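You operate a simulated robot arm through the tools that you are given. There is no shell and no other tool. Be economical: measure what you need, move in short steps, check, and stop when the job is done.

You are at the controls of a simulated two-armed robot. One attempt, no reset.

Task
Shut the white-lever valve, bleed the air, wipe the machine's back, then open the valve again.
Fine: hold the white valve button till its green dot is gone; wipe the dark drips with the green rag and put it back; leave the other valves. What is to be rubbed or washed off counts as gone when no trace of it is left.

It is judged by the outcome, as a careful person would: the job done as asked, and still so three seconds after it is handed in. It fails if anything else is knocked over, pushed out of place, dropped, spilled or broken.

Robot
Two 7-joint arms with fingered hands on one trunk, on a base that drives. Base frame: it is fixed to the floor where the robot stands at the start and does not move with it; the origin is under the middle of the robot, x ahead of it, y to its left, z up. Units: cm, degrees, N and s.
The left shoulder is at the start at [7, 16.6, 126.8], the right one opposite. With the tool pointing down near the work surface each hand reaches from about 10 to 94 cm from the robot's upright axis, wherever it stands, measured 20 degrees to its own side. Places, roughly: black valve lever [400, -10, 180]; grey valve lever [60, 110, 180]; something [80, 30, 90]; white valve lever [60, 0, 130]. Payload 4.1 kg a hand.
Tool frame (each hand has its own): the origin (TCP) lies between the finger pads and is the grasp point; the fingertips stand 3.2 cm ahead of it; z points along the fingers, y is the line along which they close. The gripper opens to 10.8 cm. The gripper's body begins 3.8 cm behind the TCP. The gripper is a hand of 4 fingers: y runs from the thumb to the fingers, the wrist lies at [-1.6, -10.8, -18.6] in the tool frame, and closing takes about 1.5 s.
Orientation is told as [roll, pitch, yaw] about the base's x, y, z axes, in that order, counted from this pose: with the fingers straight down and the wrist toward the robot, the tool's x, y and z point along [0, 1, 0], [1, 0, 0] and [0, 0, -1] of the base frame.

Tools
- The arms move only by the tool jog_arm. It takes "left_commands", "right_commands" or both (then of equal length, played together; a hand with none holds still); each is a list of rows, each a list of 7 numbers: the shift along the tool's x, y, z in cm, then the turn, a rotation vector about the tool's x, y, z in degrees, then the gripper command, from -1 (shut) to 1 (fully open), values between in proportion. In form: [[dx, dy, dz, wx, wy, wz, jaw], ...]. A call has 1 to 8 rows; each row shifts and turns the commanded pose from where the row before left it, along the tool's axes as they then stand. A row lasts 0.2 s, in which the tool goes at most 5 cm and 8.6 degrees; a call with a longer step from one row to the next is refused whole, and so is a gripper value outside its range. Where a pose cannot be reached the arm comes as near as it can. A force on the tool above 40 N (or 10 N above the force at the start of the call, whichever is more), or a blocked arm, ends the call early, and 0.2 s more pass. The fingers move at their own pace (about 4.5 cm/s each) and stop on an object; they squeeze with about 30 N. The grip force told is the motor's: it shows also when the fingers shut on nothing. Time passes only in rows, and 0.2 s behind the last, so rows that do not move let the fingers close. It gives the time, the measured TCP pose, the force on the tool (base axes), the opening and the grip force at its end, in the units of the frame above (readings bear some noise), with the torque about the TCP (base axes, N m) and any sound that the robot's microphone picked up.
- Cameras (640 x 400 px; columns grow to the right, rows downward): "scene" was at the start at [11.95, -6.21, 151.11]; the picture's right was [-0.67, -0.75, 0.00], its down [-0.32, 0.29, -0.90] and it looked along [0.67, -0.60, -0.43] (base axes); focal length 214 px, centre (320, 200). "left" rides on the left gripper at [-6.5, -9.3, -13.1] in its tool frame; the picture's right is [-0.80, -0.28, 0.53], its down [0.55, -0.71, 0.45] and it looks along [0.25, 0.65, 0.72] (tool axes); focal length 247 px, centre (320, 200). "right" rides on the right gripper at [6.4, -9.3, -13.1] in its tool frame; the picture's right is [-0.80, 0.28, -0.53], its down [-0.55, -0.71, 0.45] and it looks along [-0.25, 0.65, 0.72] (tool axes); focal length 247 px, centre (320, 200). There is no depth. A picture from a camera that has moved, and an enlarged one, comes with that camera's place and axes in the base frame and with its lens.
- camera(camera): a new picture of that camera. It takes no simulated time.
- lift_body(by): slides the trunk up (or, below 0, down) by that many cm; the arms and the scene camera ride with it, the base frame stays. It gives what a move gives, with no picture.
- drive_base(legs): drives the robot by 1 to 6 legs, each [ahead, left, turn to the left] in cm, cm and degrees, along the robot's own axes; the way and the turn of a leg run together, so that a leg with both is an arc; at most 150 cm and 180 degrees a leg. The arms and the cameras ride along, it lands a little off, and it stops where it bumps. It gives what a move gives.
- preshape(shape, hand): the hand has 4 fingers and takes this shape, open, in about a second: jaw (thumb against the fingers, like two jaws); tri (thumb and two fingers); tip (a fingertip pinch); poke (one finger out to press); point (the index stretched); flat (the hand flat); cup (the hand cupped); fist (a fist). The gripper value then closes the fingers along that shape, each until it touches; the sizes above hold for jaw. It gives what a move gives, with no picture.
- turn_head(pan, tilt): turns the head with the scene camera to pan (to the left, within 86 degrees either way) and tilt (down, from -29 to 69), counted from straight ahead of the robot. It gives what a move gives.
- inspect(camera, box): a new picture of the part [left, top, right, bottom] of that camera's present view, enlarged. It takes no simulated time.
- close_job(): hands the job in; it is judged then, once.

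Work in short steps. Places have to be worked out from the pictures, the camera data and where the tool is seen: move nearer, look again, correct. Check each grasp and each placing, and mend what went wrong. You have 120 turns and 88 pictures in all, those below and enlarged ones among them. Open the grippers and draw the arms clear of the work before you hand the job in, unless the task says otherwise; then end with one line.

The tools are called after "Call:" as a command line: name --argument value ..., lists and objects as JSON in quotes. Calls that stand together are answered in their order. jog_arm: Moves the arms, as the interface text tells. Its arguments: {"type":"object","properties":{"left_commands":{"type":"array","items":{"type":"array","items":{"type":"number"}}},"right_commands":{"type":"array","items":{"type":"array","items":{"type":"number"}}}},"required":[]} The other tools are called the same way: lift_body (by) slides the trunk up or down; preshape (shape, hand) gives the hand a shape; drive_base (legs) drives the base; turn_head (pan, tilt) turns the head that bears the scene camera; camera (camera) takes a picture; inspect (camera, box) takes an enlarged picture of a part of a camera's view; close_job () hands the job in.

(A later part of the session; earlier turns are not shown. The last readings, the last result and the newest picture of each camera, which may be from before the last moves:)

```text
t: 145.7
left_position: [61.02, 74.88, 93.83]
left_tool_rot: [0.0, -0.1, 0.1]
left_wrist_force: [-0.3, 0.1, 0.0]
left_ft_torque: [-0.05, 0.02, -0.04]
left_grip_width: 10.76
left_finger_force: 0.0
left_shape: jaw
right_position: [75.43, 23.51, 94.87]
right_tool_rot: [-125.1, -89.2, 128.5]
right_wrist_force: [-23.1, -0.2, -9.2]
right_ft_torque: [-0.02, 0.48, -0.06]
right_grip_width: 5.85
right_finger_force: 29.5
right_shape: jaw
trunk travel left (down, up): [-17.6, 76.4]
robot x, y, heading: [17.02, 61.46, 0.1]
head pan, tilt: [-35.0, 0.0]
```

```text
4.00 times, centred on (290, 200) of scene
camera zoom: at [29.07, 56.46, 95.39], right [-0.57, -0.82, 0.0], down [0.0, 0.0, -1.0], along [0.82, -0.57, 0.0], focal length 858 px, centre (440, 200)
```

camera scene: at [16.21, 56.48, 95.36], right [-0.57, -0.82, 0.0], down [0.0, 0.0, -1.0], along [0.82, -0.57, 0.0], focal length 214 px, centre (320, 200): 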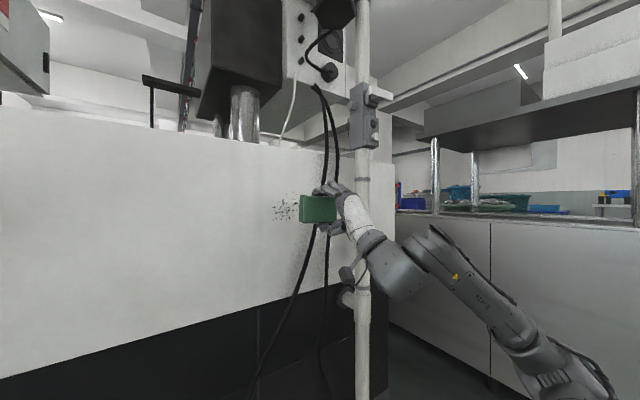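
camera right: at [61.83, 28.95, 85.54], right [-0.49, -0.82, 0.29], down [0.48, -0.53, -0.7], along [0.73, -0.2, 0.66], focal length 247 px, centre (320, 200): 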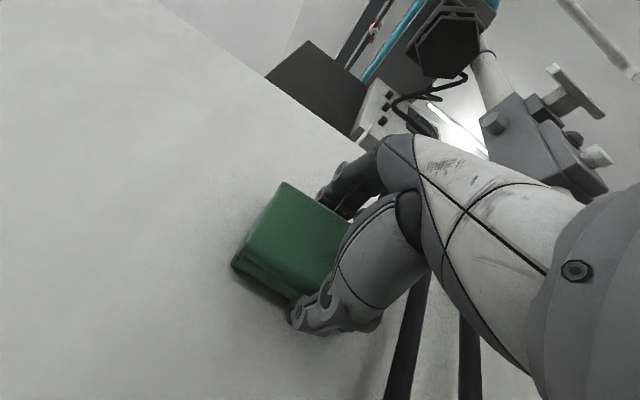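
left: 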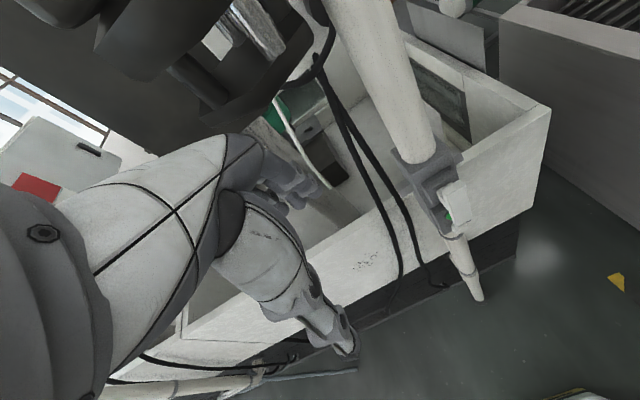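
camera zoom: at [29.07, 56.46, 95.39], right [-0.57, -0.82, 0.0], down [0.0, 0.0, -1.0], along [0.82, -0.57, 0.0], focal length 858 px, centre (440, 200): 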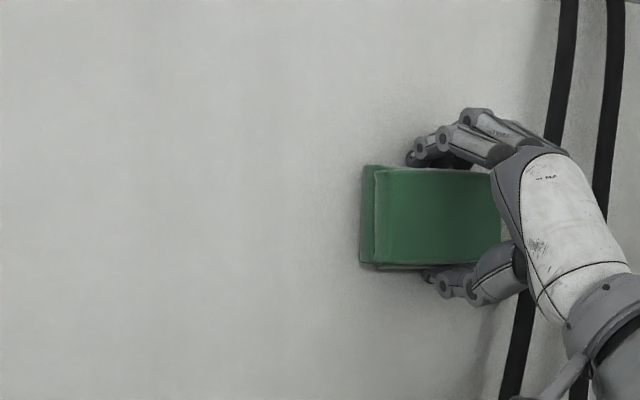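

It's clean to the left. I'll do one more pass at the top and down the right side, then back off.

Call:
jog_arm --right_commands '[[0, 1.5, -0.1, 0, 0, 0, -0.4], [0, 1, 0, 0, 0, 0, -0.4], [-0.8, 0, 0, 0, 0, 0, -0.4], [0, -1.5, 0, 0, 0, 0, -0.4], [0, -1.5, 0, 0, 0, 0, -0.4], [0, -1.5, 0, 0, 0, 0, -0.4], [0, -1.5, 0, 0, 0, 0, -0.4], [0, -1.5, 0, 0, 0, 0, -0.4]]'

Call:
jog_arm --right_commands '[[0, 0, -3, 0, 0, 0, -0.4], [0, 0, -4, 0, 0, 0, -0.4], [0, 0, -4, 0, 0, 0, -0.4]]'

Call:
drive_base --legs '[[-12, 12, 0]]'

Call:
inspect --camera "scene" --box '[240, 150, 360, 250]'

Call:
camera --camera "right"

```text
t: 147.5
left_position: [60.91, 74.88, 94.02]
left_tool_rot: [-0.1, 0.0, 0.1]
left_wrist_force: [0.5, 0.3, 0.1]
left_ft_torque: [0.03, 0.02, -0.03]
left_grip_width: 10.76
left_finger_force: 0.1
left_shape: jaw
right_position: [75.22, 22.85, 89.85]
right_tool_rot: [-120.8, -89.2, 124.1]
right_wrist_force: [-15.1, -0.2, 4.8]
right_ft_torque: [0.02, -0.24, 0.0]
right_grip_width: 5.95
right_finger_force: 30.3
right_shape: jaw
trunk travel left (down, up): [-17.6, 76.4]
robot x, y, heading: [16.42, 61.5, 0.1]
head pan, tilt: [-35.0, 0.0]
```

```text
t: 148.3
left_position: [61.27, 74.88, 93.79]
left_tool_rot: [0.0, 0.1, 0.0]
left_wrist_force: [0.0, 0.0, 0.2]
left_ft_torque: [0.01, 0.0, -0.01]
left_grip_width: 10.75
left_finger_force: 0.0
left_shape: jaw
right_position: [64.4, 22.12, 89.59]
right_tool_rot: [-107.4, -89.4, 110.7]
right_wrist_force: [0.2, 0.8, -0.7]
right_ft_torque: [0.0, 0.0, 0.0]
right_grip_width: 5.91
right_finger_force: 30.1
right_shape: jaw
trunk travel left (down, up): [-17.6, 76.4]
robot x, y, heading: [16.97, 61.6, -0.0]
head pan, tilt: [-35.0, 0.0]
```

```text
t: 149.8
left_position: [49.09, 87.02, 93.88]
left_tool_rot: [0.1, 0.1, 0.2]
left_wrist_force: [-0.4, -0.1, 0.0]
left_ft_torque: [-0.02, 0.01, 0.0]
left_grip_width: 10.75
left_finger_force: 0.1
left_shape: jaw
right_position: [52.4, 34.25, 89.55]
right_tool_rot: [-111.3, -89.2, 114.7]
right_wrist_force: [-0.3, 0.6, 0.4]
right_ft_torque: [0.01, 0.04, -0.05]
right_grip_width: 5.92
right_finger_force: 30.3
right_shape: jaw
trunk travel left (down, up): [-17.6, 76.4]
robot x, y, heading: [4.45, 73.64, -0.0]
head pan, tilt: [-35.0, 0.0]
```

```text
4.00 times, centred on (300, 200) of scene
camera zoom: at [17.17, 68.64, 95.37], right [-0.57, -0.82, 0.0], down [0.0, 0.0, -1.0], along [0.82, -0.57, 0.0], focal length 858 px, centre (400, 200)
```

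zoom: 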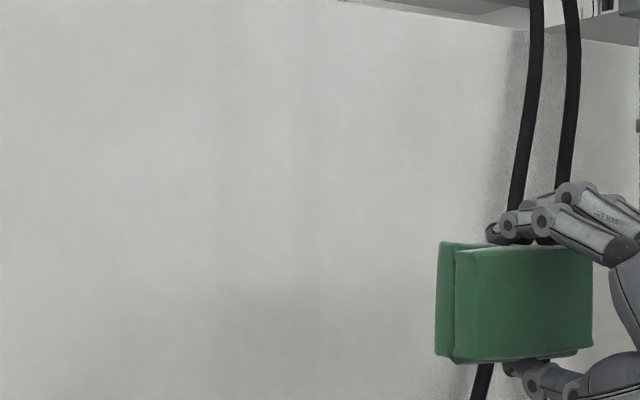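

```text
17 pictures are left
camera right: at [38.96, 39.77, 80.27], right [-0.49, -0.82, 0.29], down [0.48, -0.53, -0.7], along [0.73, -0.2, 0.66], focal length 247 px, centre (320, 200)
```

right: 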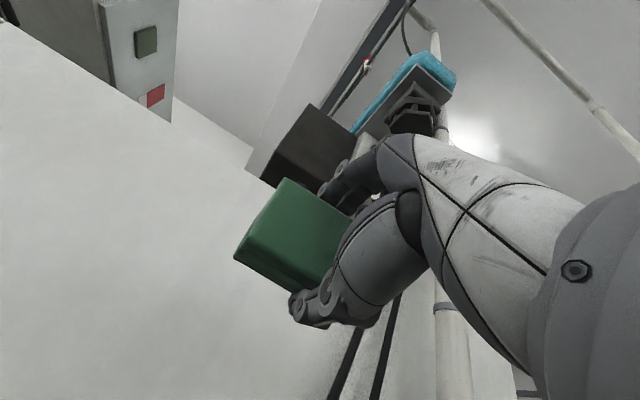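

The wiped area looks clean. I'll raise the trunk clear and check the whole spot unobstructed.

Call:
lift_body --by 40

Call:
turn_head --pan -35 --tilt 30

Call:
inspect --camera "scene" --box '[260, 120, 400, 230]'

```text
t: 153.6
left_position: [49.18, 86.95, 133.8]
left_tool_rot: [0.0, 0.0, 0.1]
left_wrist_force: [-0.7, 0.2, -0.1]
left_ft_torque: [0.0, 0.01, -0.02]
left_grip_width: 10.8
left_finger_force: 0.1
left_shape: jaw
right_position: [52.49, 34.26, 129.48]
right_tool_rot: [-110.6, -89.3, 114.0]
right_wrist_force: [0.3, -0.4, -1.0]
right_ft_torque: [0.02, 0.04, 0.0]
right_grip_width: 5.92
right_finger_force: 30.3
right_shape: jaw
trunk travel left (down, up): [-57.6, 36.4]
robot x, y, heading: [5.17, 73.76, 0.3]
head pan, tilt: [-35.0, 0.0]
```

```text
t: 154.6
left_position: [49.18, 86.92, 133.94]
left_tool_rot: [0.0, 0.0, 0.1]
left_wrist_force: [0.5, 0.4, 0.2]
left_ft_torque: [0.0, 0.0, -0.01]
left_grip_width: 10.78
left_finger_force: 0.2
left_shape: jaw
right_position: [52.46, 34.16, 129.54]
right_tool_rot: [-110.8, -89.4, 114.0]
right_wrist_force: [-0.6, -0.8, 0.5]
right_ft_torque: [0.0, 0.04, 0.0]
right_grip_width: 5.92
right_finger_force: 29.7
right_shape: jaw
trunk travel left (down, up): [-57.6, 36.4]
robot x, y, heading: [5.06, 74.19, -0.1]
head pan, tilt: [-35.0, 30.0]
```

```text
3.64 times, centred on (330, 175) of scene
camera zoom: at [17.24, 68.57, 130.53], right [-0.57, -0.82, 0.0], down [-0.41, 0.29, -0.87], along [0.71, -0.5, -0.5], focal length 780 px, centre (284, 291)
```

zoom: 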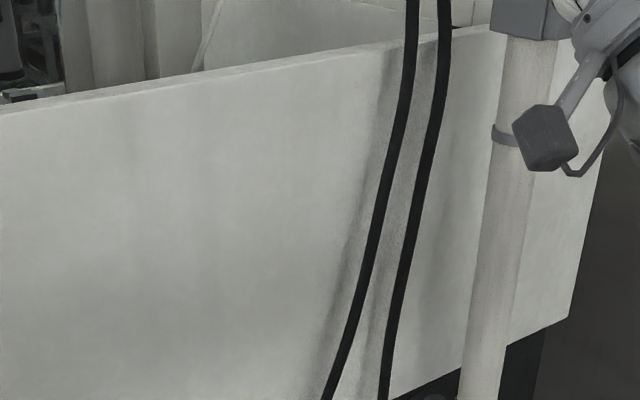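

No trace of the drips is left. To return the rag I'll back away, raise the trunk, and turn the hand back to pointing down.

Call:
drive_base --legs '[[-14, -12, 0]]'

Call:
lift_body --by 20

Call:
jog_arm --right_commands '[[0, 0.5, 0, 8, 0, 0, -0.4], [0, 0.5, 0, 8, 0, 0, -0.4], [0, 0.5, 0, 8, 0, 0, -0.4], [0, 0.5, 0, 8, 0, 0, -0.4], [0, 0, 0, 8, 0, 0, -0.4], [0, 0, 0, 8, 0, 0, -0.4], [0, 0, 0, 8, 0, 0, -0.4], [0, 0, 0, 8, 0, 0, -0.4]]'

Call:
jog_arm --right_commands '[[0, 0, 0, 8, 0, 0, -0.4], [0, 0, 0, 8, 0, 0, -0.4], [0, 0, 0, 7, 0, 0, -0.4]]'

```text
t: 156.1
left_position: [35.17, 74.82, 133.85]
left_tool_rot: [0.0, 0.0, 0.2]
left_wrist_force: [0.4, -1.5, 0.4]
left_ft_torque: [0.0, -0.01, 0.03]
left_grip_width: 10.77
left_finger_force: 0.1
left_shape: jaw
right_position: [38.42, 22.2, 129.52]
right_tool_rot: [-113.4, -89.3, 116.7]
right_wrist_force: [-0.6, 0.9, 0.4]
right_ft_torque: [-0.01, -0.01, 0.03]
right_grip_width: 5.92
right_finger_force: 29.6
right_shape: jaw
trunk travel left (down, up): [-57.6, 36.4]
robot x, y, heading: [-8.93, 61.89, -0.1]
head pan, tilt: [-35.0, 30.0]
```

```text
t: 158.3
left_position: [35.18, 74.87, 153.71]
left_tool_rot: [0.0, 0.0, 0.2]
left_wrist_force: [0.2, 0.5, -0.5]
left_ft_torque: [-0.06, 0.02, -0.03]
left_grip_width: 10.77
left_finger_force: 0.1
left_shape: jaw
right_position: [38.56, 22.18, 149.56]
right_tool_rot: [-110.5, -89.3, 113.7]
right_wrist_force: [0.1, 0.7, -0.5]
right_ft_torque: [-0.01, 0.01, -0.02]
right_grip_width: 5.91
right_finger_force: 30.6
right_shape: jaw
trunk travel left (down, up): [-77.6, 16.4]
robot x, y, heading: [-9.3, 61.69, 0.0]
head pan, tilt: [-35.0, 30.0]
```

```text
t: 160.1
left_position: [35.18, 74.98, 153.84]
left_tool_rot: [0.0, 0.0, 0.2]
left_wrist_force: [0.2, 0.1, 0.5]
left_ft_torque: [-0.05, 0.0, -0.01]
left_grip_width: 10.78
left_finger_force: 0.0
left_shape: jaw
right_position: [38.93, 22.46, 151.54]
right_tool_rot: [-0.8, -26.0, 3.7]
right_wrist_force: [-0.3, 0.2, -0.6]
right_ft_torque: [0.07, 0.0, 0.01]
right_grip_width: 5.92
right_finger_force: 30.4
right_shape: jaw
trunk travel left (down, up): [-77.6, 16.4]
robot x, y, heading: [-9.46, 61.61, 0.3]
head pan, tilt: [-35.0, 30.0]
```

```text
t: 160.9
left_position: [35.35, 74.96, 153.7]
left_tool_rot: [0.0, 0.0, 0.2]
left_wrist_force: [-0.4, 1.0, 0.5]
left_ft_torque: [0.01, 0.03, -0.01]
left_grip_width: 10.76
left_finger_force: 0.0
left_shape: jaw
right_position: [38.99, 22.4, 151.31]
right_tool_rot: [-0.8, -3.1, 3.5]
right_wrist_force: [-1.0, -0.5, -0.2]
right_ft_torque: [0.02, 0.01, -0.03]
right_grip_width: 5.92
right_finger_force: 30.6
right_shape: jaw
trunk travel left (down, up): [-77.6, 16.4]
robot x, y, heading: [-9.35, 61.6, 0.1]
head pan, tilt: [-35.0, 30.0]
```

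The hand is vertical. I'll lower it toward its earlier place relative to the robot and fix the small angle errors.

Call:
jog_arm --right_commands '[[0.5, 1.2, 4.2, 1.6, 0.8, 2.2, -0.4], [0.5, 1.2, 4.3, 0, 0, 0, -0.4], [1, 1.2, 4.2, 0, 0, 0, -0.4], [1, 1.3, 4.2, 0, 0, 0, -0.4], [1, 1.3, 4.2, 0, 0, 0, -0.4], [1, 1.3, 4.2, 0, 0, 0, -0.4], [1, 1.3, 4.2, 0, 0, 0, -0.4], [1, 1.3, 4.2, 0, 0, 0, -0.4]]'

Call:
jog_arm --right_commands '[[1.2, 1.3, 4.2, 0, 0, 0, -0.4], [1.2, 1.3, 3.5, 0, 0, 0, -0.4], [1.2, 1, 2, 0, 0, 0, -0.4]]'

```text
t: 162.7
left_position: [35.41, 74.99, 153.72]
left_tool_rot: [-0.1, 0.1, 0.1]
left_wrist_force: [-0.2, 0.8, 0.4]
left_ft_torque: [0.0, -0.01, -0.03]
left_grip_width: 10.76
left_finger_force: 0.0
left_shape: jaw
right_position: [50.33, 29.46, 117.98]
right_tool_rot: [0.1, -1.6, 1.2]
right_wrist_force: [0.0, 0.8, -0.8]
right_ft_torque: [0.01, -0.01, 0.0]
right_grip_width: 5.91
right_finger_force: 29.7
right_shape: jaw
trunk travel left (down, up): [-77.6, 16.4]
robot x, y, heading: [-9.16, 62.01, 0.1]
head pan, tilt: [-35.0, 30.0]
```

```text
t: 163.5
left_position: [35.03, 74.78, 153.83]
left_tool_rot: [0.0, 0.1, 0.1]
left_wrist_force: [-1.1, 0.5, -0.8]
left_ft_torque: [0.02, 0.0, -0.02]
left_grip_width: 10.8
left_finger_force: 0.1
left_shape: jaw
right_position: [53.49, 33.25, 108.5]
right_tool_rot: [0.3, -1.7, 1.2]
right_wrist_force: [0.1, 0.0, 0.2]
right_ft_torque: [0.06, -0.03, 0.04]
right_grip_width: 5.91
right_finger_force: 30.3
right_shape: jaw
trunk travel left (down, up): [-77.6, 16.4]
robot x, y, heading: [-9.42, 61.84, 0.1]
head pan, tilt: [-35.0, 30.0]
```

Now I'll turn right and drive back toward the rim, stopping a bit short to measure.

Call:
drive_base --legs '[[0, 0, -90], [62, 8.5, 0]]'

```text
t: 170.7
left_position: [15.09, -43.74, 153.88]
left_tool_rot: [0.0, 0.1, -88.4]
left_wrist_force: [-0.7, 0.3, 0.3]
left_ft_torque: [-0.03, 0.0, -0.02]
left_grip_width: 10.79
left_finger_force: 0.0
left_shape: jaw
right_position: [-26.08, -63.33, 108.7]
right_tool_rot: [0.2, -1.7, -87.4]
right_wrist_force: [0.3, 0.9, -1.3]
right_ft_torque: [0.0, -0.02, -0.02]
right_grip_width: 5.88
right_finger_force: 30.2
right_shape: jaw
trunk travel left (down, up): [-77.6, 16.4]
robot x, y, heading: [1.0, 0.18, -88.3]
head pan, tilt: [-35.0, 30.0]
```

I need about 1.7° more turn, 12 cm ahead and 1 cm right.

Call:
drive_base --legs '[[0, 0, -1.7], [12, -1.1, 0]]'

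Call:
camera --camera "right"

```text
t: 172.3
left_position: [12.67, -56.19, 153.95]
left_tool_rot: [0.0, 0.0, -90.1]
left_wrist_force: [-0.5, 1.2, -0.1]
left_ft_torque: [0.02, -0.01, 0.01]
left_grip_width: 10.77
left_finger_force: 0.0
left_shape: jaw
right_position: [-29.08, -74.47, 108.53]
right_tool_rot: [0.3, -1.7, -89.0]
right_wrist_force: [1.4, 0.8, -0.9]
right_ft_torque: [0.01, -0.01, 0.03]
right_grip_width: 5.86
right_finger_force: 29.6
right_shape: jaw
trunk travel left (down, up): [-77.6, 16.4]
robot x, y, heading: [-0.58, -12.03, -90.2]
head pan, tilt: [-35.0, 30.0]
```

```text
15 pictures are left
camera right: at [-22.81, -64.82, 121.57], right [-0.8, -0.28, 0.54], down [-0.56, 0.68, -0.47], along [-0.23, -0.67, -0.7], focal length 247 px, centre (320, 200)
```

right: 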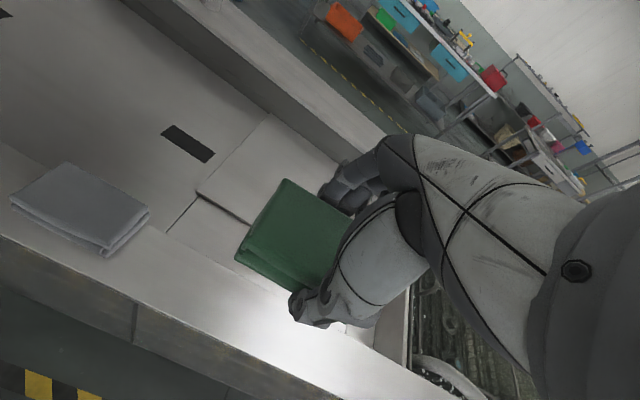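

The place matches within 2 mm. I'll lower 18 cm, then feel for the rim.

Call:
lift_body --by -18

Call:
lift_body --by -0.9

Call:
turn_head --pan -10 --tilt 30

Call:
inspect --camera "scene" --box '[320, 210, 400, 270]'

```text
t: 174.3
left_position: [12.62, -56.23, 135.9]
left_tool_rot: [0.0, -0.1, -90.1]
left_wrist_force: [-0.6, 0.8, -0.3]
left_ft_torque: [0.01, -0.01, 0.0]
left_grip_width: 10.76
left_finger_force: 0.0
left_shape: jaw
right_position: [-28.99, -74.59, 90.53]
right_tool_rot: [0.1, -1.8, -89.1]
right_wrist_force: [0.3, -0.5, -0.8]
right_ft_torque: [0.03, 0.03, 0.04]
right_grip_width: 5.88
right_finger_force: 30.2
right_shape: jaw
trunk travel left (down, up): [-59.6, 34.4]
robot x, y, heading: [0.1, -12.01, -90.2]
head pan, tilt: [-35.0, 30.0]
```

```text
t: 174.9
left_position: [12.66, -56.14, 135.0]
left_tool_rot: [0.0, -0.1, -90.0]
left_wrist_force: [-0.1, 0.5, 0.1]
left_ft_torque: [0.0, 0.02, -0.02]
left_grip_width: 10.78
left_finger_force: 0.0
left_shape: jaw
right_position: [-29.06, -74.51, 89.61]
right_tool_rot: [0.3, -1.6, -89.1]
right_wrist_force: [-0.2, -0.7, 1.3]
right_ft_torque: [0.01, -0.05, -0.03]
right_grip_width: 5.88
right_finger_force: 30.1
right_shape: jaw
trunk travel left (down, up): [-58.7, 35.3]
robot x, y, heading: [-0.36, -11.57, -90.0]
head pan, tilt: [-35.0, 30.0]
```

```text
t: 175.8
left_position: [12.77, -56.2, 135.01]
left_tool_rot: [0.0, 0.0, -90.0]
left_wrist_force: [-0.2, -0.9, -0.3]
left_ft_torque: [0.01, 0.02, 0.0]
left_grip_width: 10.75
left_finger_force: 0.1
left_shape: jaw
right_position: [-29.02, -74.6, 89.62]
right_tool_rot: [0.3, -1.7, -89.2]
right_wrist_force: [-0.6, -0.1, 1.4]
right_ft_torque: [0.09, -0.09, 0.03]
right_grip_width: 5.87
right_finger_force: 29.9
right_shape: jaw
trunk travel left (down, up): [-58.7, 35.3]
robot x, y, heading: [-0.04, -11.7, -90.3]
head pan, tilt: [-10.0, 30.0]
```

```text
6.67 times, centred on (360, 240) of scene
camera zoom: at [-1.85, -25.75, 131.63], right [-0.98, 0.18, 0.0], down [0.09, 0.49, -0.87], along [-0.15, -0.85, -0.5], focal length 1430 px, centre (53, -67)
```

zoom: 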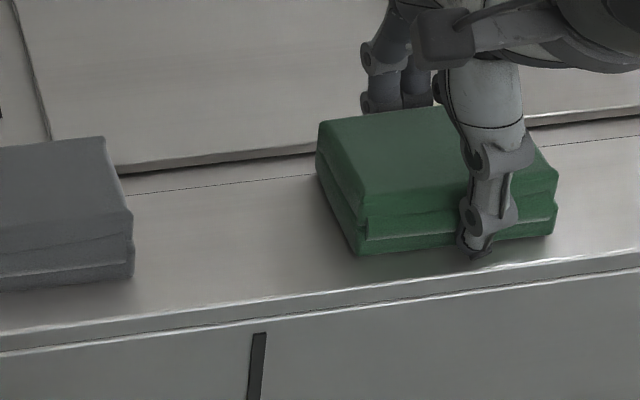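

Small upward force suggests the rag touches the rim. I'll open and raise the trunk, then check.

Call:
jog_arm --right_commands '[[0, 0, 0, 0, 0, 0, -0.2], [0, 0, 0, 0, 0, 0, 0.2], [0, 0, 0, 0, 0, 0, 0.6], [0, 0, 0, 0, 0, 0, 1], [0, 0, 0, 0, 0, 0, 1], [0, 0, 0, 0, 0, 0, 1], [0, 0, 0, 0, 0, 0, 1]]'

Call:
lift_body --by 18

Call:
camera --camera "right"

```text
t: 177.4
left_position: [12.76, -56.23, 134.95]
left_tool_rot: [0.0, 0.1, -90.1]
left_wrist_force: [-0.7, 0.0, -0.1]
left_ft_torque: [0.0, 0.01, -0.05]
left_grip_width: 10.75
left_finger_force: 0.0
left_shape: jaw
right_position: [-28.96, -74.67, 89.61]
right_tool_rot: [0.2, -1.7, -89.1]
right_wrist_force: [-0.3, -0.7, -0.3]
right_ft_torque: [0.04, 0.01, -0.01]
right_grip_width: 10.77
right_finger_force: 0.1
right_shape: jaw
trunk travel left (down, up): [-58.7, 35.3]
robot x, y, heading: [-0.58, -12.03, -90.1]
head pan, tilt: [-10.0, 30.0]
```

```text
t: 179.4
left_position: [12.86, -56.22, 153.05]
left_tool_rot: [0.0, -0.1, -90.2]
left_wrist_force: [-0.5, -0.5, -0.7]
left_ft_torque: [0.03, 0.01, 0.01]
left_grip_width: 10.78
left_finger_force: 0.1
left_shape: jaw
right_position: [-29.03, -74.63, 107.63]
right_tool_rot: [0.2, -1.8, -89.0]
right_wrist_force: [-1.0, -0.1, 0.1]
right_ft_torque: [-0.02, -0.01, -0.02]
right_grip_width: 10.77
right_finger_force: 0.2
right_shape: jaw
trunk travel left (down, up): [-76.7, 17.3]
robot x, y, heading: [-0.07, -11.82, -90.3]
head pan, tilt: [-10.0, 30.0]
```

```text
13 pictures are left
camera right: at [-22.8, -64.95, 120.6], right [-0.8, -0.28, 0.54], down [-0.56, 0.68, -0.47], along [-0.23, -0.67, -0.7], focal length 247 px, centre (320, 200)
```

right: 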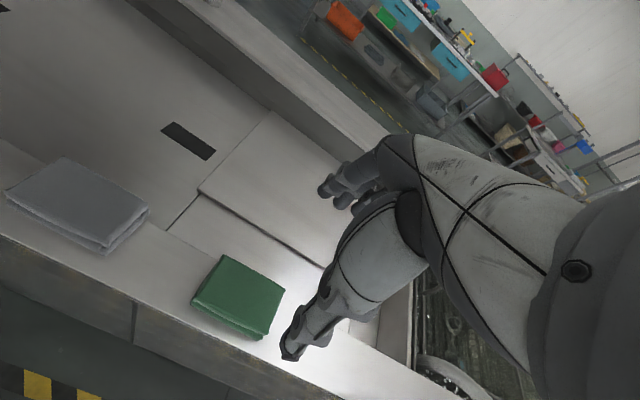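

The rag is back in place. Now I'll return to the valve: back away, turn to face the machine, and raise the hand.

Call:
drive_base --legs '[[-54, -18, 0], [0, 0, 90]]'

Call:
jog_arm --right_commands '[[-1, -1, -4.7, 0, 0, 0, 1], [-1, -1, -4.7, 0, 0, 0, 1], [-1, -1, -4.7, 0, 0, 0, 1], [-1, -1, -4.7, 0, 0, 0, 1], [-1, -1, -4.7, 0, 0, 0, 1], [-1, -1, -4.7, 0, 0, 0, 1], [-1, -1, -4.7, 0, 0, 0, 1], [-1, -1, -4.7, 0, 0, 0, 1]]'

Call:
jog_arm --right_commands '[[-1, -1, -4.7, 0, 0, 0, 1], [0, 0, 0, -8, 0, 0, 1], [0, 0, 0, -8, 0, 0, 1], [0, 0, 0, -8, 0, 0, 1], [0, 0, 0, -8, 0, 0, 1], [0, 0, 0, -8, 0, 0, 1], [0, 0, 0, -8, 0, 0, 1], [0, 0, 0, -8, 0, 0, 1]]'

Call:
jog_arm --right_commands '[[0, 0, 0, -8, 0, 0, 1], [0, 0, 0, -8, 0, 0, 1], [0, 0, 0, -8, 0, 0, 1], [0, 0, 0, -6, 0, 0, 1]]'

```text
t: 186.5
left_position: [26.61, 54.91, 153.01]
left_tool_rot: [0.0, 0.0, -0.1]
left_wrist_force: [0.0, 0.3, 0.1]
left_ft_torque: [0.04, -0.02, 0.01]
left_grip_width: 10.79
left_finger_force: 0.0
left_shape: jaw
right_position: [44.97, 13.23, 107.61]
right_tool_rot: [0.2, -1.6, 1.0]
right_wrist_force: [0.7, 0.1, -0.4]
right_ft_torque: [-0.03, -0.03, 0.0]
right_grip_width: 10.75
right_finger_force: 0.2
right_shape: jaw
trunk travel left (down, up): [-76.7, 17.3]
robot x, y, heading: [-17.6, 42.26, -0.1]
head pan, tilt: [-10.0, 30.0]
```

```text
t: 188.3
left_position: [26.38, 54.95, 152.99]
left_tool_rot: [-0.2, -0.1, -0.1]
left_wrist_force: [-0.3, 0.4, 0.5]
left_ft_torque: [0.01, -0.04, -0.01]
left_grip_width: 10.78
left_finger_force: 0.2
left_shape: jaw
right_position: [35.81, 4.92, 144.8]
right_tool_rot: [0.3, -1.7, 1.0]
right_wrist_force: [-0.5, 0.2, -0.1]
right_ft_torque: [-0.01, 0.0, 0.01]
right_grip_width: 10.8
right_finger_force: 0.0
right_shape: jaw
trunk travel left (down, up): [-76.7, 17.3]
robot x, y, heading: [-17.83, 41.83, 0.1]
head pan, tilt: [-10.0, 30.0]
```

```text
t: 190.1
left_position: [26.69, 54.83, 152.98]
left_tool_rot: [0.0, -0.1, -0.1]
left_wrist_force: [-0.4, -0.4, 0.5]
left_ft_torque: [0.05, -0.02, 0.03]
left_grip_width: 10.77
left_finger_force: 0.1
left_shape: jaw
right_position: [34.91, 3.83, 149.52]
right_tool_rot: [0.5, -57.8, 0.5]
right_wrist_force: [0.2, -1.0, 0.2]
right_ft_torque: [0.02, 0.03, 0.0]
right_grip_width: 10.78
right_finger_force: 0.2
right_shape: jaw
trunk travel left (down, up): [-76.7, 17.3]
robot x, y, heading: [-17.82, 41.45, -0.3]
head pan, tilt: [-10.0, 30.0]
```

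```text
t: 191.1
left_position: [26.65, 54.85, 152.97]
left_tool_rot: [-0.1, 0.0, -0.1]
left_wrist_force: [0.3, -0.5, 0.1]
left_ft_torque: [-0.01, 0.01, 0.01]
left_grip_width: 10.77
left_finger_force: 0.1
left_shape: jaw
right_position: [35.04, 3.79, 149.53]
right_tool_rot: [6.0, -87.7, -5.2]
right_wrist_force: [-0.5, -0.2, -0.5]
right_ft_torque: [0.02, 0.0, 0.01]
right_grip_width: 10.78
right_finger_force: 0.2
right_shape: jaw
trunk travel left (down, up): [-76.7, 17.3]
robot x, y, heading: [-17.73, 41.86, -0.4]
head pan, tilt: [-10.0, 30.0]
```

Forward pose reached. I'll lower to lever height and test the roll range before gripping.

Call:
lift_body --by -19.2

Call:
jog_arm --right_commands '[[0, 0, 0, 0, 0, -8.5, 1], [0, 0, 0, 0, 0, -8.5, 1], [0, 0, 0, 0, 0, -8.5, 1], [0, 0, 0, 0, 0, -8.5, 1], [0, 0, 0, 0, 0, -8.5, 1], [0, 0, 0, 0, 0, -8.5, 1], [0, 0, 0, 0, 0, -8.5, 1], [0, 0, 0, 0, 0, -8.5, 1]]'

Call:
jog_arm --right_commands '[[0, 0, 0, 0, 0, -7, 1], [0, 0, 0, 0, 0, -7, 1], [0, 0, 0, 0, 0, -6, 1]]'

```text
t: 193.2
left_position: [26.63, 54.83, 133.71]
left_tool_rot: [0.0, 0.0, -0.2]
left_wrist_force: [-0.2, 0.5, 0.2]
left_ft_torque: [0.0, -0.05, 0.01]
left_grip_width: 10.77
left_finger_force: 0.1
left_shape: jaw
right_position: [34.91, 4.06, 130.38]
right_tool_rot: [5.8, -87.8, -4.9]
right_wrist_force: [-0.5, 0.1, 0.5]
right_ft_torque: [0.02, 0.01, -0.01]
right_grip_width: 10.79
right_finger_force: 0.0
right_shape: jaw
trunk travel left (down, up): [-57.5, 36.5]
robot x, y, heading: [-17.91, 41.9, -0.1]
head pan, tilt: [-10.0, 30.0]
```

```text
t: 195.0
left_position: [26.61, 54.95, 133.77]
left_tool_rot: [-0.2, 0.0, -0.1]
left_wrist_force: [-0.7, 0.0, 1.1]
left_ft_torque: [0.03, 0.03, -0.03]
left_grip_width: 10.8
left_finger_force: 0.1
left_shape: jaw
right_position: [37.03, 4.37, 125.29]
right_tool_rot: [-89.0, -23.0, 91.0]
right_wrist_force: [0.2, 0.3, 0.1]
right_ft_torque: [-0.01, -0.02, -0.01]
right_grip_width: 10.82
right_finger_force: 0.0
right_shape: jaw
right hand out of reach, approached as far as the arm can: row 7, 8
trunk travel left (down, up): [-57.5, 36.5]
robot x, y, heading: [-17.68, 41.85, -0.2]
head pan, tilt: [-10.0, 30.0]
```

```text
t: 195.8
left_position: [26.62, 54.9, 133.74]
left_tool_rot: [0.0, 0.0, 0.0]
left_wrist_force: [-0.2, 0.8, 0.0]
left_ft_torque: [-0.04, -0.01, 0.01]
left_grip_width: 10.77
left_finger_force: 0.0
left_shape: jaw
right_position: [40.89, 5.59, 115.93]
right_tool_rot: [-88.6, -5.7, 91.0]
right_wrist_force: [0.5, -0.2, -0.6]
right_ft_torque: [-0.01, 0.0, 0.01]
right_grip_width: 10.79
right_finger_force: 0.2
right_shape: jaw
right hand out of reach, approached as far as the arm can: row 1, 2, 3
trunk travel left (down, up): [-57.5, 36.5]
robot x, y, heading: [-18.13, 42.42, 0.1]
head pan, tilt: [-10.0, 30.0]
```

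The roll near its end needs a lower, more extended arm. I'll extend 8 cm forward here and test rolling back from this end.

Call:
jog_arm --right_commands '[[0, 0, 4, 0, 0, 0, 1], [0, 0, 4, 0, 0, 0, 1], [0, 0, 0, 0, 0, 8.5, 1], [0, 0, 0, 0, 0, 8.5, 1], [0, 0, 0, 0, 0, 8.5, 1], [0, 0, 0, 0, 0, 8.5, 1], [0, 0, 0, 0, 0, 8.5, 1]]'

Call:
jog_arm --right_commands '[[0, 0, 0, 0, 0, 8.5, 1], [0, 0, 0, 0, 0, 8.5, 1], [0, 0, 0, 0, 0, 8.5, 1], [0, 0, 0, 0, 0, 8.5, 1], [0, 0, 0, 0, 0, 8.5, 1]]'

```text
t: 197.4
left_position: [26.63, 54.94, 133.68]
left_tool_rot: [0.1, 0.0, -0.1]
left_wrist_force: [0.6, 0.2, -0.7]
left_ft_torque: [-0.02, -0.01, 0.01]
left_grip_width: 10.77
left_finger_force: 0.0
left_shape: jaw
right_position: [46.75, -1.33, 129.87]
right_tool_rot: [-86.6, -48.1, 89.1]
right_wrist_force: [-0.1, 0.1, 0.0]
right_ft_torque: [0.0, 0.0, 0.03]
right_grip_width: 10.81
right_finger_force: 0.1
right_shape: jaw
right hand out of reach, approached as far as the arm can: row 1, 2, 3, 4, 5, 6, 7
trunk travel left (down, up): [-57.5, 36.5]
robot x, y, heading: [-18.11, 42.23, -0.1]
head pan, tilt: [-10.0, 30.0]
```

```text
t: 198.6
left_position: [26.65, 54.87, 133.72]
left_tool_rot: [0.0, 0.0, -0.1]
left_wrist_force: [-0.3, 0.3, -0.6]
left_ft_torque: [-0.02, -0.01, -0.01]
left_grip_width: 10.78
left_finger_force: 0.1
left_shape: jaw
right_position: [49.15, -11.82, 134.7]
right_tool_rot: [26.0, -88.2, -24.1]
right_wrist_force: [0.6, 0.0, 0.1]
right_ft_torque: [0.02, 0.03, 0.02]
right_grip_width: 10.81
right_finger_force: 0.0
right_shape: jaw
right hand out of reach, approached as far as the arm can: row 1, 2, 3, 4, 5
trunk travel left (down, up): [-57.5, 36.5]
robot x, y, heading: [-17.98, 41.87, -0.0]
head pan, tilt: [-10.0, 30.0]
```

A known good setting was trunk 18 cm lower with the hand at 65 ahead and 34.5 right of the robot at z≈131; I'll go back to that.

Call:
lift_body --by -18

Call:
jog_arm --right_commands '[[0, 3.5, 0, 0, 0, 0, 1], [0, 3.5, 0, 0, 0, 0, 1], [0, 3.5, 0, 0, 0, 0, 1], [0, 3.5, 0, 0, 0, 0, 1], [4, 0, -0.5, 0, 0, 0, 1], [4, 0, -0.5, 0, 0, 0, 1], [4, 0, -0.5, 0, 0, 0, 1], [4, 0, -0.5, 0, 0, 0, 1]]'

```text
t: 200.6
left_position: [26.6, 54.95, 115.93]
left_tool_rot: [0.1, 0.0, -0.2]
left_wrist_force: [0.4, 0.2, -0.5]
left_ft_torque: [-0.02, 0.02, -0.01]
left_grip_width: 10.74
left_finger_force: 0.1
left_shape: jaw
right_position: [49.0, -11.8, 116.7]
right_tool_rot: [22.4, -88.3, -20.7]
right_wrist_force: [-0.7, 0.0, 0.5]
right_ft_torque: [0.0, 0.02, 0.01]
right_grip_width: 10.78
right_finger_force: 0.0
right_shape: jaw
trunk travel left (down, up): [-39.5, 54.5]
robot x, y, heading: [-17.85, 41.76, -0.1]
head pan, tilt: [-10.0, 30.0]
```

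```text
t: 202.4
left_position: [26.56, 54.81, 115.74]
left_tool_rot: [0.0, 0.0, -0.1]
left_wrist_force: [0.0, -0.2, 0.2]
left_ft_torque: [0.05, 0.01, -0.03]
left_grip_width: 10.78
left_finger_force: 0.0
left_shape: jaw
right_position: [46.94, 2.44, 131.24]
right_tool_rot: [22.6, -88.3, -20.4]
right_wrist_force: [0.1, 0.2, -0.2]
right_ft_torque: [0.02, -0.01, 0.01]
right_grip_width: 10.81
right_finger_force: 0.1
right_shape: jaw
right hand out of reach, approached as far as the arm can: row 8
trunk travel left (down, up): [-39.5, 54.5]
robot x, y, heading: [-18.01, 41.97, -0.3]
head pan, tilt: [-10.0, 30.0]
```

Good, the hand is at [46.9, 2.4, 131.2] pointing forward. I'll drive so that it sits 4 cm short of the lever and look.

Call:
drive_base --legs '[[9.5, -2.4, 0]]'

Call:
turn_head --pan -40 --tilt 0

Call:
inspect --camera "scene" --box '[180, 80, 340, 230]'

Call:
camera --camera "right"

```text
t: 203.5
left_position: [36.14, 52.39, 115.65]
left_tool_rot: [0.0, -0.1, -0.2]
left_wrist_force: [0.5, -0.5, 0.3]
left_ft_torque: [0.01, -0.01, 0.01]
left_grip_width: 10.75
left_finger_force: 0.0
left_shape: jaw
right_position: [56.47, -0.03, 131.14]
right_tool_rot: [18.7, -88.1, -16.6]
right_wrist_force: [0.4, -1.1, -0.6]
right_ft_torque: [0.0, -0.02, 0.02]
right_grip_width: 10.79
right_finger_force: 0.0
right_shape: jaw
trunk travel left (down, up): [-39.5, 54.5]
robot x, y, heading: [-8.62, 39.57, -0.1]
head pan, tilt: [-10.0, 30.0]
```

```text
t: 204.5
left_position: [36.12, 52.48, 115.75]
left_tool_rot: [0.0, 0.0, -0.2]
left_wrist_force: [0.1, -0.5, 0.2]
left_ft_torque: [0.02, 0.0, 0.02]
left_grip_width: 10.77
left_finger_force: 0.1
left_shape: jaw
right_position: [56.46, 0.04, 131.32]
right_tool_rot: [18.9, -88.3, -16.7]
right_wrist_force: [0.5, -0.9, -0.3]
right_ft_torque: [0.01, -0.04, 0.03]
right_grip_width: 10.76
right_finger_force: 0.0
right_shape: jaw
trunk travel left (down, up): [-39.5, 54.5]
robot x, y, heading: [-8.59, 39.71, -0.3]
head pan, tilt: [-40.0, 0.0]
```

```text
2.67 times, centred on (260, 155) of scene
camera zoom: at [3.58, 33.62, 117.25], right [-0.64, -0.76, 0.0], down [0.0, 0.0, -1.0], along [0.76, -0.64, 0.0], focal length 572 px, centre (480, 320)
```

zoom: 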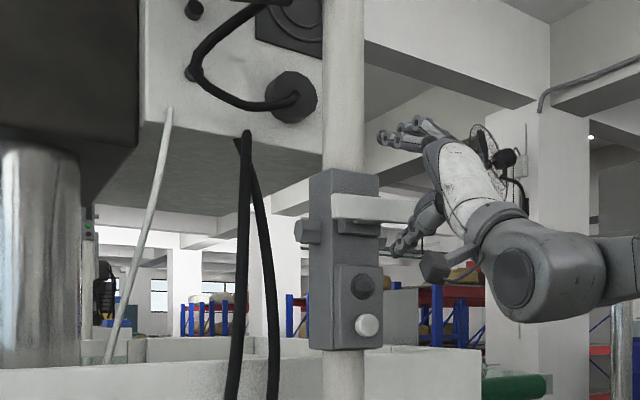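

```text
11 pictures are left
camera right: at [42.76, 5.93, 122.5], right [-0.49, -0.82, 0.29], down [0.45, -0.53, -0.72], along [0.75, -0.23, 0.63], focal length 247 px, centre (320, 200)
```

right: 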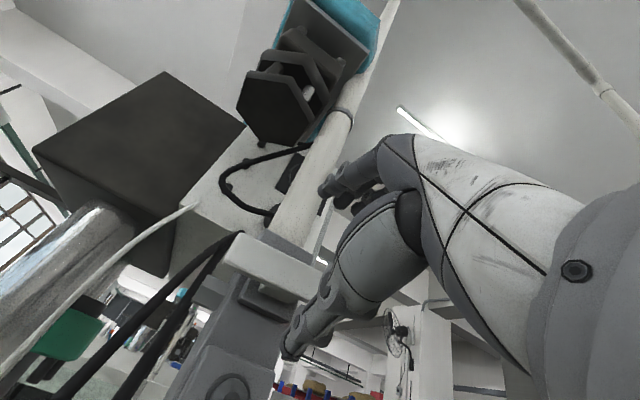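

Fingers are above and thumb below the lever. I'll advance 4.5 cm, lower 1 cm, and close.

Call:
jog_arm --right_commands '[[0, -0.5, 2, 0, 0, 0, 1], [0, -0.5, 2, 0, 0, 0, 1], [0, 0, 0.6, 0, 0, 0, 1], [0, 0, 0, 0, 0, 0, 0.2], [0, 0, 0, 0, 0, 0, -0.3], [0, 0, 0, 0, 0, 0, -0.7], [0, 0, 0, 0, 0, 0, -0.7], [0, 0, 0, 0, 0, 0, -0.7]]'

Call:
jog_arm --right_commands '[[0, 0, 0, 0, 0, 0, -0.7], [0, 0, 0, 0, 0, 0, -0.7]]'

```text
t: 206.3
left_position: [36.19, 52.56, 115.73]
left_tool_rot: [0.0, 0.0, -0.2]
left_wrist_force: [0.2, -0.7, -0.3]
left_ft_torque: [0.0, -0.01, -0.01]
left_grip_width: 10.75
left_finger_force: 0.0
left_shape: jaw
right_position: [61.01, 0.19, 130.0]
right_tool_rot: [17.1, -88.3, -14.6]
right_wrist_force: [0.4, -0.4, 0.4]
right_ft_torque: [-0.04, -0.03, 0.0]
right_grip_width: 2.23
right_finger_force: 17.1
right_shape: jaw
trunk travel left (down, up): [-39.5, 54.5]
robot x, y, heading: [-8.24, 39.27, -0.2]
head pan, tilt: [-40.0, 0.0]
```

```text
t: 206.9
left_position: [36.16, 52.46, 115.78]
left_tool_rot: [0.0, 0.0, -0.2]
left_wrist_force: [-0.1, -1.1, -0.6]
left_ft_torque: [-0.01, -0.03, 0.0]
left_grip_width: 10.78
left_finger_force: 0.0
left_shape: jaw
right_position: [61.09, 0.14, 130.16]
right_tool_rot: [17.4, -88.2, -15.0]
right_wrist_force: [0.4, -0.8, 0.4]
right_ft_torque: [0.0, 0.02, 0.07]
right_grip_width: 2.18
right_finger_force: 29.8
right_shape: jaw
trunk travel left (down, up): [-39.5, 54.5]
robot x, y, heading: [-8.2, 39.91, -0.2]
head pan, tilt: [-40.0, 0.0]
```

Gripped at 2.2 cm. I'll turn the lever back counter-clockwise in steps.

Call:
jog_arm --right_commands '[[0, 0, 0, 0, 0, -6, -0.7], [0, 0, 0, 0, 0, -6, -0.7], [0, 0, 0, 0, 0, -6, -0.7], [0, 0, 0, 0, 0, -6, -0.7], [0, 0, 0, 0, 0, -6, -0.7]]'

Call:
jog_arm --right_commands '[[0, 0, 0, 0, 0, -6, -0.7], [0, 0, 0, 0, 0, -6, -0.7], [0, 0, 0, 0, 0, -6, -0.7], [0, 0, 0, 0, 0, -6, -0.7]]'

```text
t: 208.1
left_position: [36.2, 52.37, 115.7]
left_tool_rot: [0.0, 0.0, -0.2]
left_wrist_force: [-0.1, -0.3, 0.3]
left_ft_torque: [-0.04, -0.01, -0.02]
left_grip_width: 10.75
left_finger_force: 0.1
left_shape: jaw
right_position: [61.02, 0.12, 129.82]
right_tool_rot: [-86.6, -60.4, 89.1]
right_wrist_force: [1.2, -1.4, -5.1]
right_ft_torque: [0.05, 0.33, -0.02]
right_grip_width: 2.18
right_finger_force: 30.2
right_shape: jaw
trunk travel left (down, up): [-39.5, 54.5]
robot x, y, heading: [-8.06, 39.54, -0.2]
head pan, tilt: [-40.0, 0.0]
```

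```text
t: 209.1
left_position: [36.18, 52.28, 115.67]
left_tool_rot: [0.1, -0.1, -0.2]
left_wrist_force: [-0.2, -0.5, 0.7]
left_ft_torque: [-0.01, -0.02, -0.01]
left_grip_width: 10.76
left_finger_force: 0.0
left_shape: jaw
right_position: [61.07, 0.14, 129.9]
right_tool_rot: [-87.9, -36.4, 90.9]
right_wrist_force: [-4.4, -0.9, -15.1]
right_ft_torque: [0.07, 0.62, -0.2]
right_grip_width: 2.18
right_finger_force: 29.7
right_shape: jaw
trunk travel left (down, up): [-39.5, 54.5]
robot x, y, heading: [-8.48, 39.32, 0.0]
head pan, tilt: [-40.0, 0.0]
```

It follows smoothly with no reach warnings. I'll keep going toward vertical.

Call:
jog_arm --right_commands '[[0, 0, 0, 0, 0, -6, -0.7], [0, 0, 0, 0, 0, -6, -0.7], [0, 0, 0, 0, 0, -6, -0.7], [0, 0, 0, 0, 0, -6, -0.7]]'

Call:
inspect --camera "scene" --box '[180, 80, 340, 230]'

```text
t: 210.1
left_position: [36.29, 52.16, 115.68]
left_tool_rot: [0.1, 0.1, -0.2]
left_wrist_force: [0.0, -0.3, 0.1]
left_ft_torque: [0.0, 0.0, 0.01]
left_grip_width: 10.81
left_finger_force: 0.1
left_shape: jaw
right_position: [61.11, -0.08, 129.93]
right_tool_rot: [-88.2, -12.6, 91.9]
right_wrist_force: [-5.3, -3.8, -19.8]
right_ft_torque: [0.05, 0.69, -0.4]
right_grip_width: 2.19
right_finger_force: 30.3
right_shape: jaw
trunk travel left (down, up): [-39.5, 54.5]
robot x, y, heading: [-8.5, 39.52, 0.1]
head pan, tilt: [-40.0, 0.0]
```

```text
2.67 times, centred on (260, 155) of scene
camera zoom: at [3.72, 33.37, 117.22], right [-0.65, -0.76, 0.0], down [0.0, 0.0, -1.0], along [0.76, -0.65, 0.0], focal length 572 px, centre (480, 320)
```

zoom: 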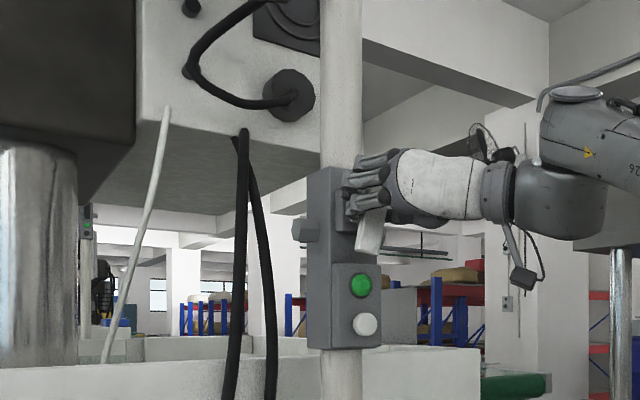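

The green dot is back as the valve opens, and about 12° remains to vertical. I'll finish that.

Call:
jog_arm --right_commands '[[0, 0, 0, 0, 0, -4, -0.7], [0, 0, 0, 0, 0, -4, -0.7], [0, 0, 0, 0, 0, -4, -0.7], [0, 0, 0, 0, 0, -2, -0.7]]'

Call:
inspect --camera "right" --box '[60, 160, 380, 360]'

```text
t: 211.1
left_position: [36.37, 52.64, 115.77]
left_tool_rot: [-0.1, 0.0, -0.1]
left_wrist_force: [-0.2, -0.1, -1.1]
left_ft_torque: [-0.03, -0.01, -0.02]
left_grip_width: 10.78
left_finger_force: 0.1
left_shape: jaw
right_position: [59.68, 0.21, 128.63]
right_tool_rot: [-88.6, 1.5, 92.3]
right_wrist_force: [27.6, -3.0, 25.5]
right_ft_torque: [0.03, -0.57, -0.04]
right_grip_width: 1.83
right_finger_force: 29.8
right_shape: jaw
right hand out of reach, approached as far as the arm can: row 2, 3, 4
trunk travel left (down, up): [-39.5, 54.5]
robot x, y, heading: [-8.27, 39.32, -0.1]
head pan, tilt: [-40.0, 0.0]
```

```text
2.00 times, centred on (220, 260) of right
camera zoom: at [46.75, -9.82, 122.86], right [-0.52, 0.28, 0.8], down [0.49, -0.67, 0.56], along [0.7, 0.68, 0.22], focal length 494 px, centre (520, 80)
```

zoom: 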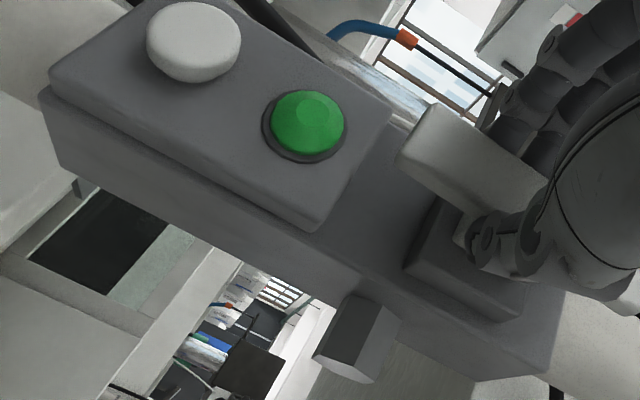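

The lever looks parallel to the body again. I'll release, retract and verify.

Call:
jog_arm --right_commands '[[0, 0, 0, 0, 0, 0, -0.3], [0, 0, 0, 0, 0, 0, 0.3], [0, 0, 0, 0, 0, 0, 1], [0, 0, 0, 0, 0, 0, 1], [0, 0, 0, 0, 0, 0, 1], [0, 0, -3, 0, 0, 0, 1], [0, 0, -4, 0, 0, 0, 1], [0, 0, -4, 0, 0, 0, 1]]'

Call:
drive_base --legs '[[-15, 0, 0]]'

Call:
inspect --camera "scene" --box '[200, 80, 360, 230]'

Call:
camera --camera "right"

```text
t: 212.9
left_position: [35.91, 52.37, 115.83]
left_tool_rot: [0.0, -0.1, -0.2]
left_wrist_force: [-0.6, -0.4, -0.4]
left_ft_torque: [0.04, -0.01, 0.02]
left_grip_width: 10.77
left_finger_force: 0.0
left_shape: jaw
right_position: [48.08, -0.51, 128.85]
right_tool_rot: [-88.4, 1.3, 92.3]
right_wrist_force: [-0.1, 0.4, 0.1]
right_ft_torque: [0.03, 0.0, 0.0]
right_grip_width: 10.76
right_finger_force: 0.2
right_shape: jaw
trunk travel left (down, up): [-39.5, 54.5]
robot x, y, heading: [-8.49, 39.86, -0.6]
head pan, tilt: [-40.0, 0.0]
```

```text
t: 214.2
left_position: [20.68, 52.36, 115.83]
left_tool_rot: [0.0, -0.1, -0.3]
left_wrist_force: [-0.4, 1.1, 0.1]
left_ft_torque: [0.0, -0.01, 0.02]
left_grip_width: 10.74
left_finger_force: 0.1
left_shape: jaw
right_position: [32.82, -0.65, 128.98]
right_tool_rot: [-88.6, 1.4, 92.1]
right_wrist_force: [-0.7, 0.3, 0.5]
right_ft_torque: [-0.02, 0.01, -0.03]
right_grip_width: 10.75
right_finger_force: 0.0
right_shape: jaw
trunk travel left (down, up): [-39.5, 54.5]
robot x, y, heading: [-23.83, 39.31, -0.5]
head pan, tilt: [-40.0, 0.0]
```

```text
2.67 times, centred on (280, 155) of scene
camera zoom: at [-11.81, 33.66, 117.27], right [-0.65, -0.76, 0.0], down [0.0, 0.0, -1.0], along [0.76, -0.65, 0.0], focal length 572 px, centre (427, 320)
```

zoom: 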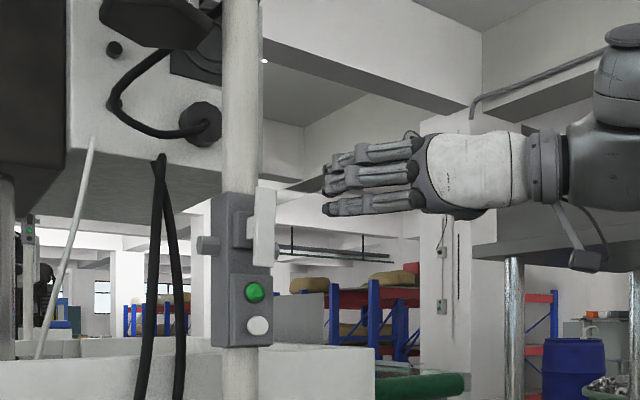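

```text
7 pictures are left
camera right: at [19.93, -10.59, 123.11], right [-0.52, 0.28, 0.8], down [0.49, -0.67, 0.55], along [0.7, 0.68, 0.21], focal length 247 px, centre (320, 200)
```

right: 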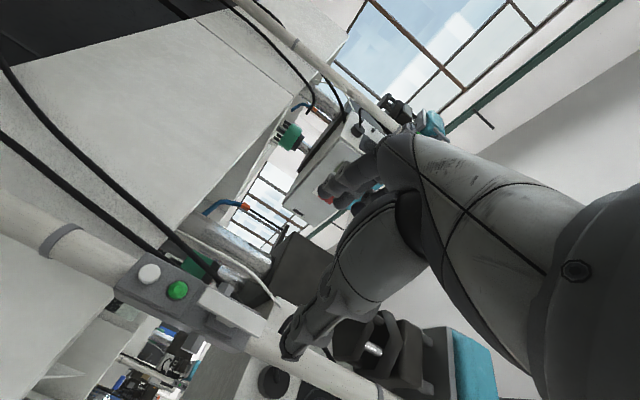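

The lever is upright, the dot is green and the wall is clean. One last close check of the lever angle.

Call:
inspect --camera "scene" --box '[240, 120, 320, 220]'

Call:
inspect --camera "right" --box '[0, 40, 300, 360]'

```text
4.00 times, centred on (280, 170) of scene
camera zoom: at [-11.81, 33.66, 117.27], right [-0.65, -0.76, 0.0], down [0.0, 0.0, -1.0], along [0.76, -0.65, 0.0], focal length 858 px, centre (480, 320)
```

zoom: 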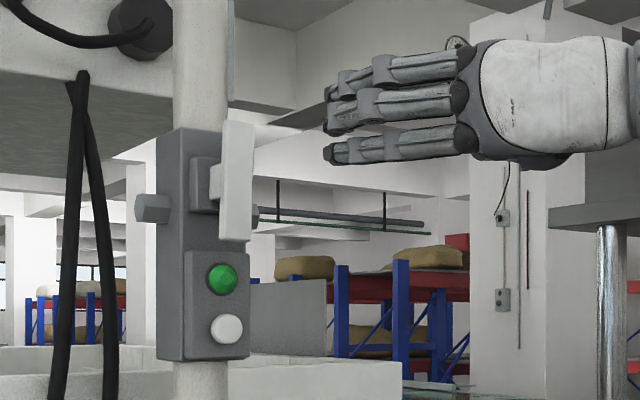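

```text
1.25 times, centred on (150, 200) of right
camera zoom: at [19.93, -10.59, 123.11], right [-0.52, 0.28, 0.8], down [0.49, -0.67, 0.55], along [0.7, 0.68, 0.21], focal length 309 px, centre (532, 200)
```

zoom: 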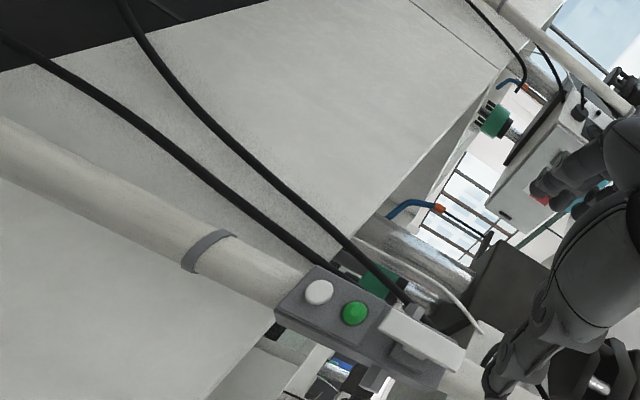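

The lever still leans about 4°. With the hand now exactly upright, I'll drive it straight back around the lever using the base and trunk only, and squeeze to align it.

Call:
lift_body --by 1.3

Call:
drive_base --legs '[[23, 0.5, 0.5]]'

```text
t: 214.9
left_position: [21.01, 52.44, 116.95]
left_tool_rot: [0.0, 0.0, -0.4]
left_wrist_force: [0.3, 0.5, -0.5]
left_ft_torque: [-0.01, 0.02, 0.03]
left_grip_width: 10.78
left_finger_force: 0.2
left_shape: jaw
right_position: [33.01, -0.45, 130.09]
right_tool_rot: [-88.5, 1.4, 92.2]
right_wrist_force: [0.4, 0.3, 0.3]
right_ft_torque: [0.0, 0.0, -0.02]
right_grip_width: 10.76
right_finger_force: 0.2
right_shape: jaw
trunk travel left (down, up): [-40.8, 53.2]
robot x, y, heading: [-23.61, 39.87, -0.5]
head pan, tilt: [-40.0, 0.0]
```

```text
t: 216.6
left_position: [43.48, 53.39, 116.97]
left_tool_rot: [-0.1, 0.1, 0.2]
left_wrist_force: [0.2, -0.4, 0.1]
left_ft_torque: [-0.01, 0.02, 0.01]
left_grip_width: 10.79
left_finger_force: 0.1
left_shape: jaw
right_position: [56.32, 0.41, 130.06]
right_tool_rot: [-88.3, 1.4, 92.7]
right_wrist_force: [0.4, -0.3, -1.0]
right_ft_torque: [0.03, -0.03, 0.02]
right_grip_width: 10.76
right_finger_force: 0.0
right_shape: jaw
trunk travel left (down, up): [-40.8, 53.2]
robot x, y, heading: [-0.95, 39.82, 0.4]
head pan, tilt: [-40.0, 0.0]
```

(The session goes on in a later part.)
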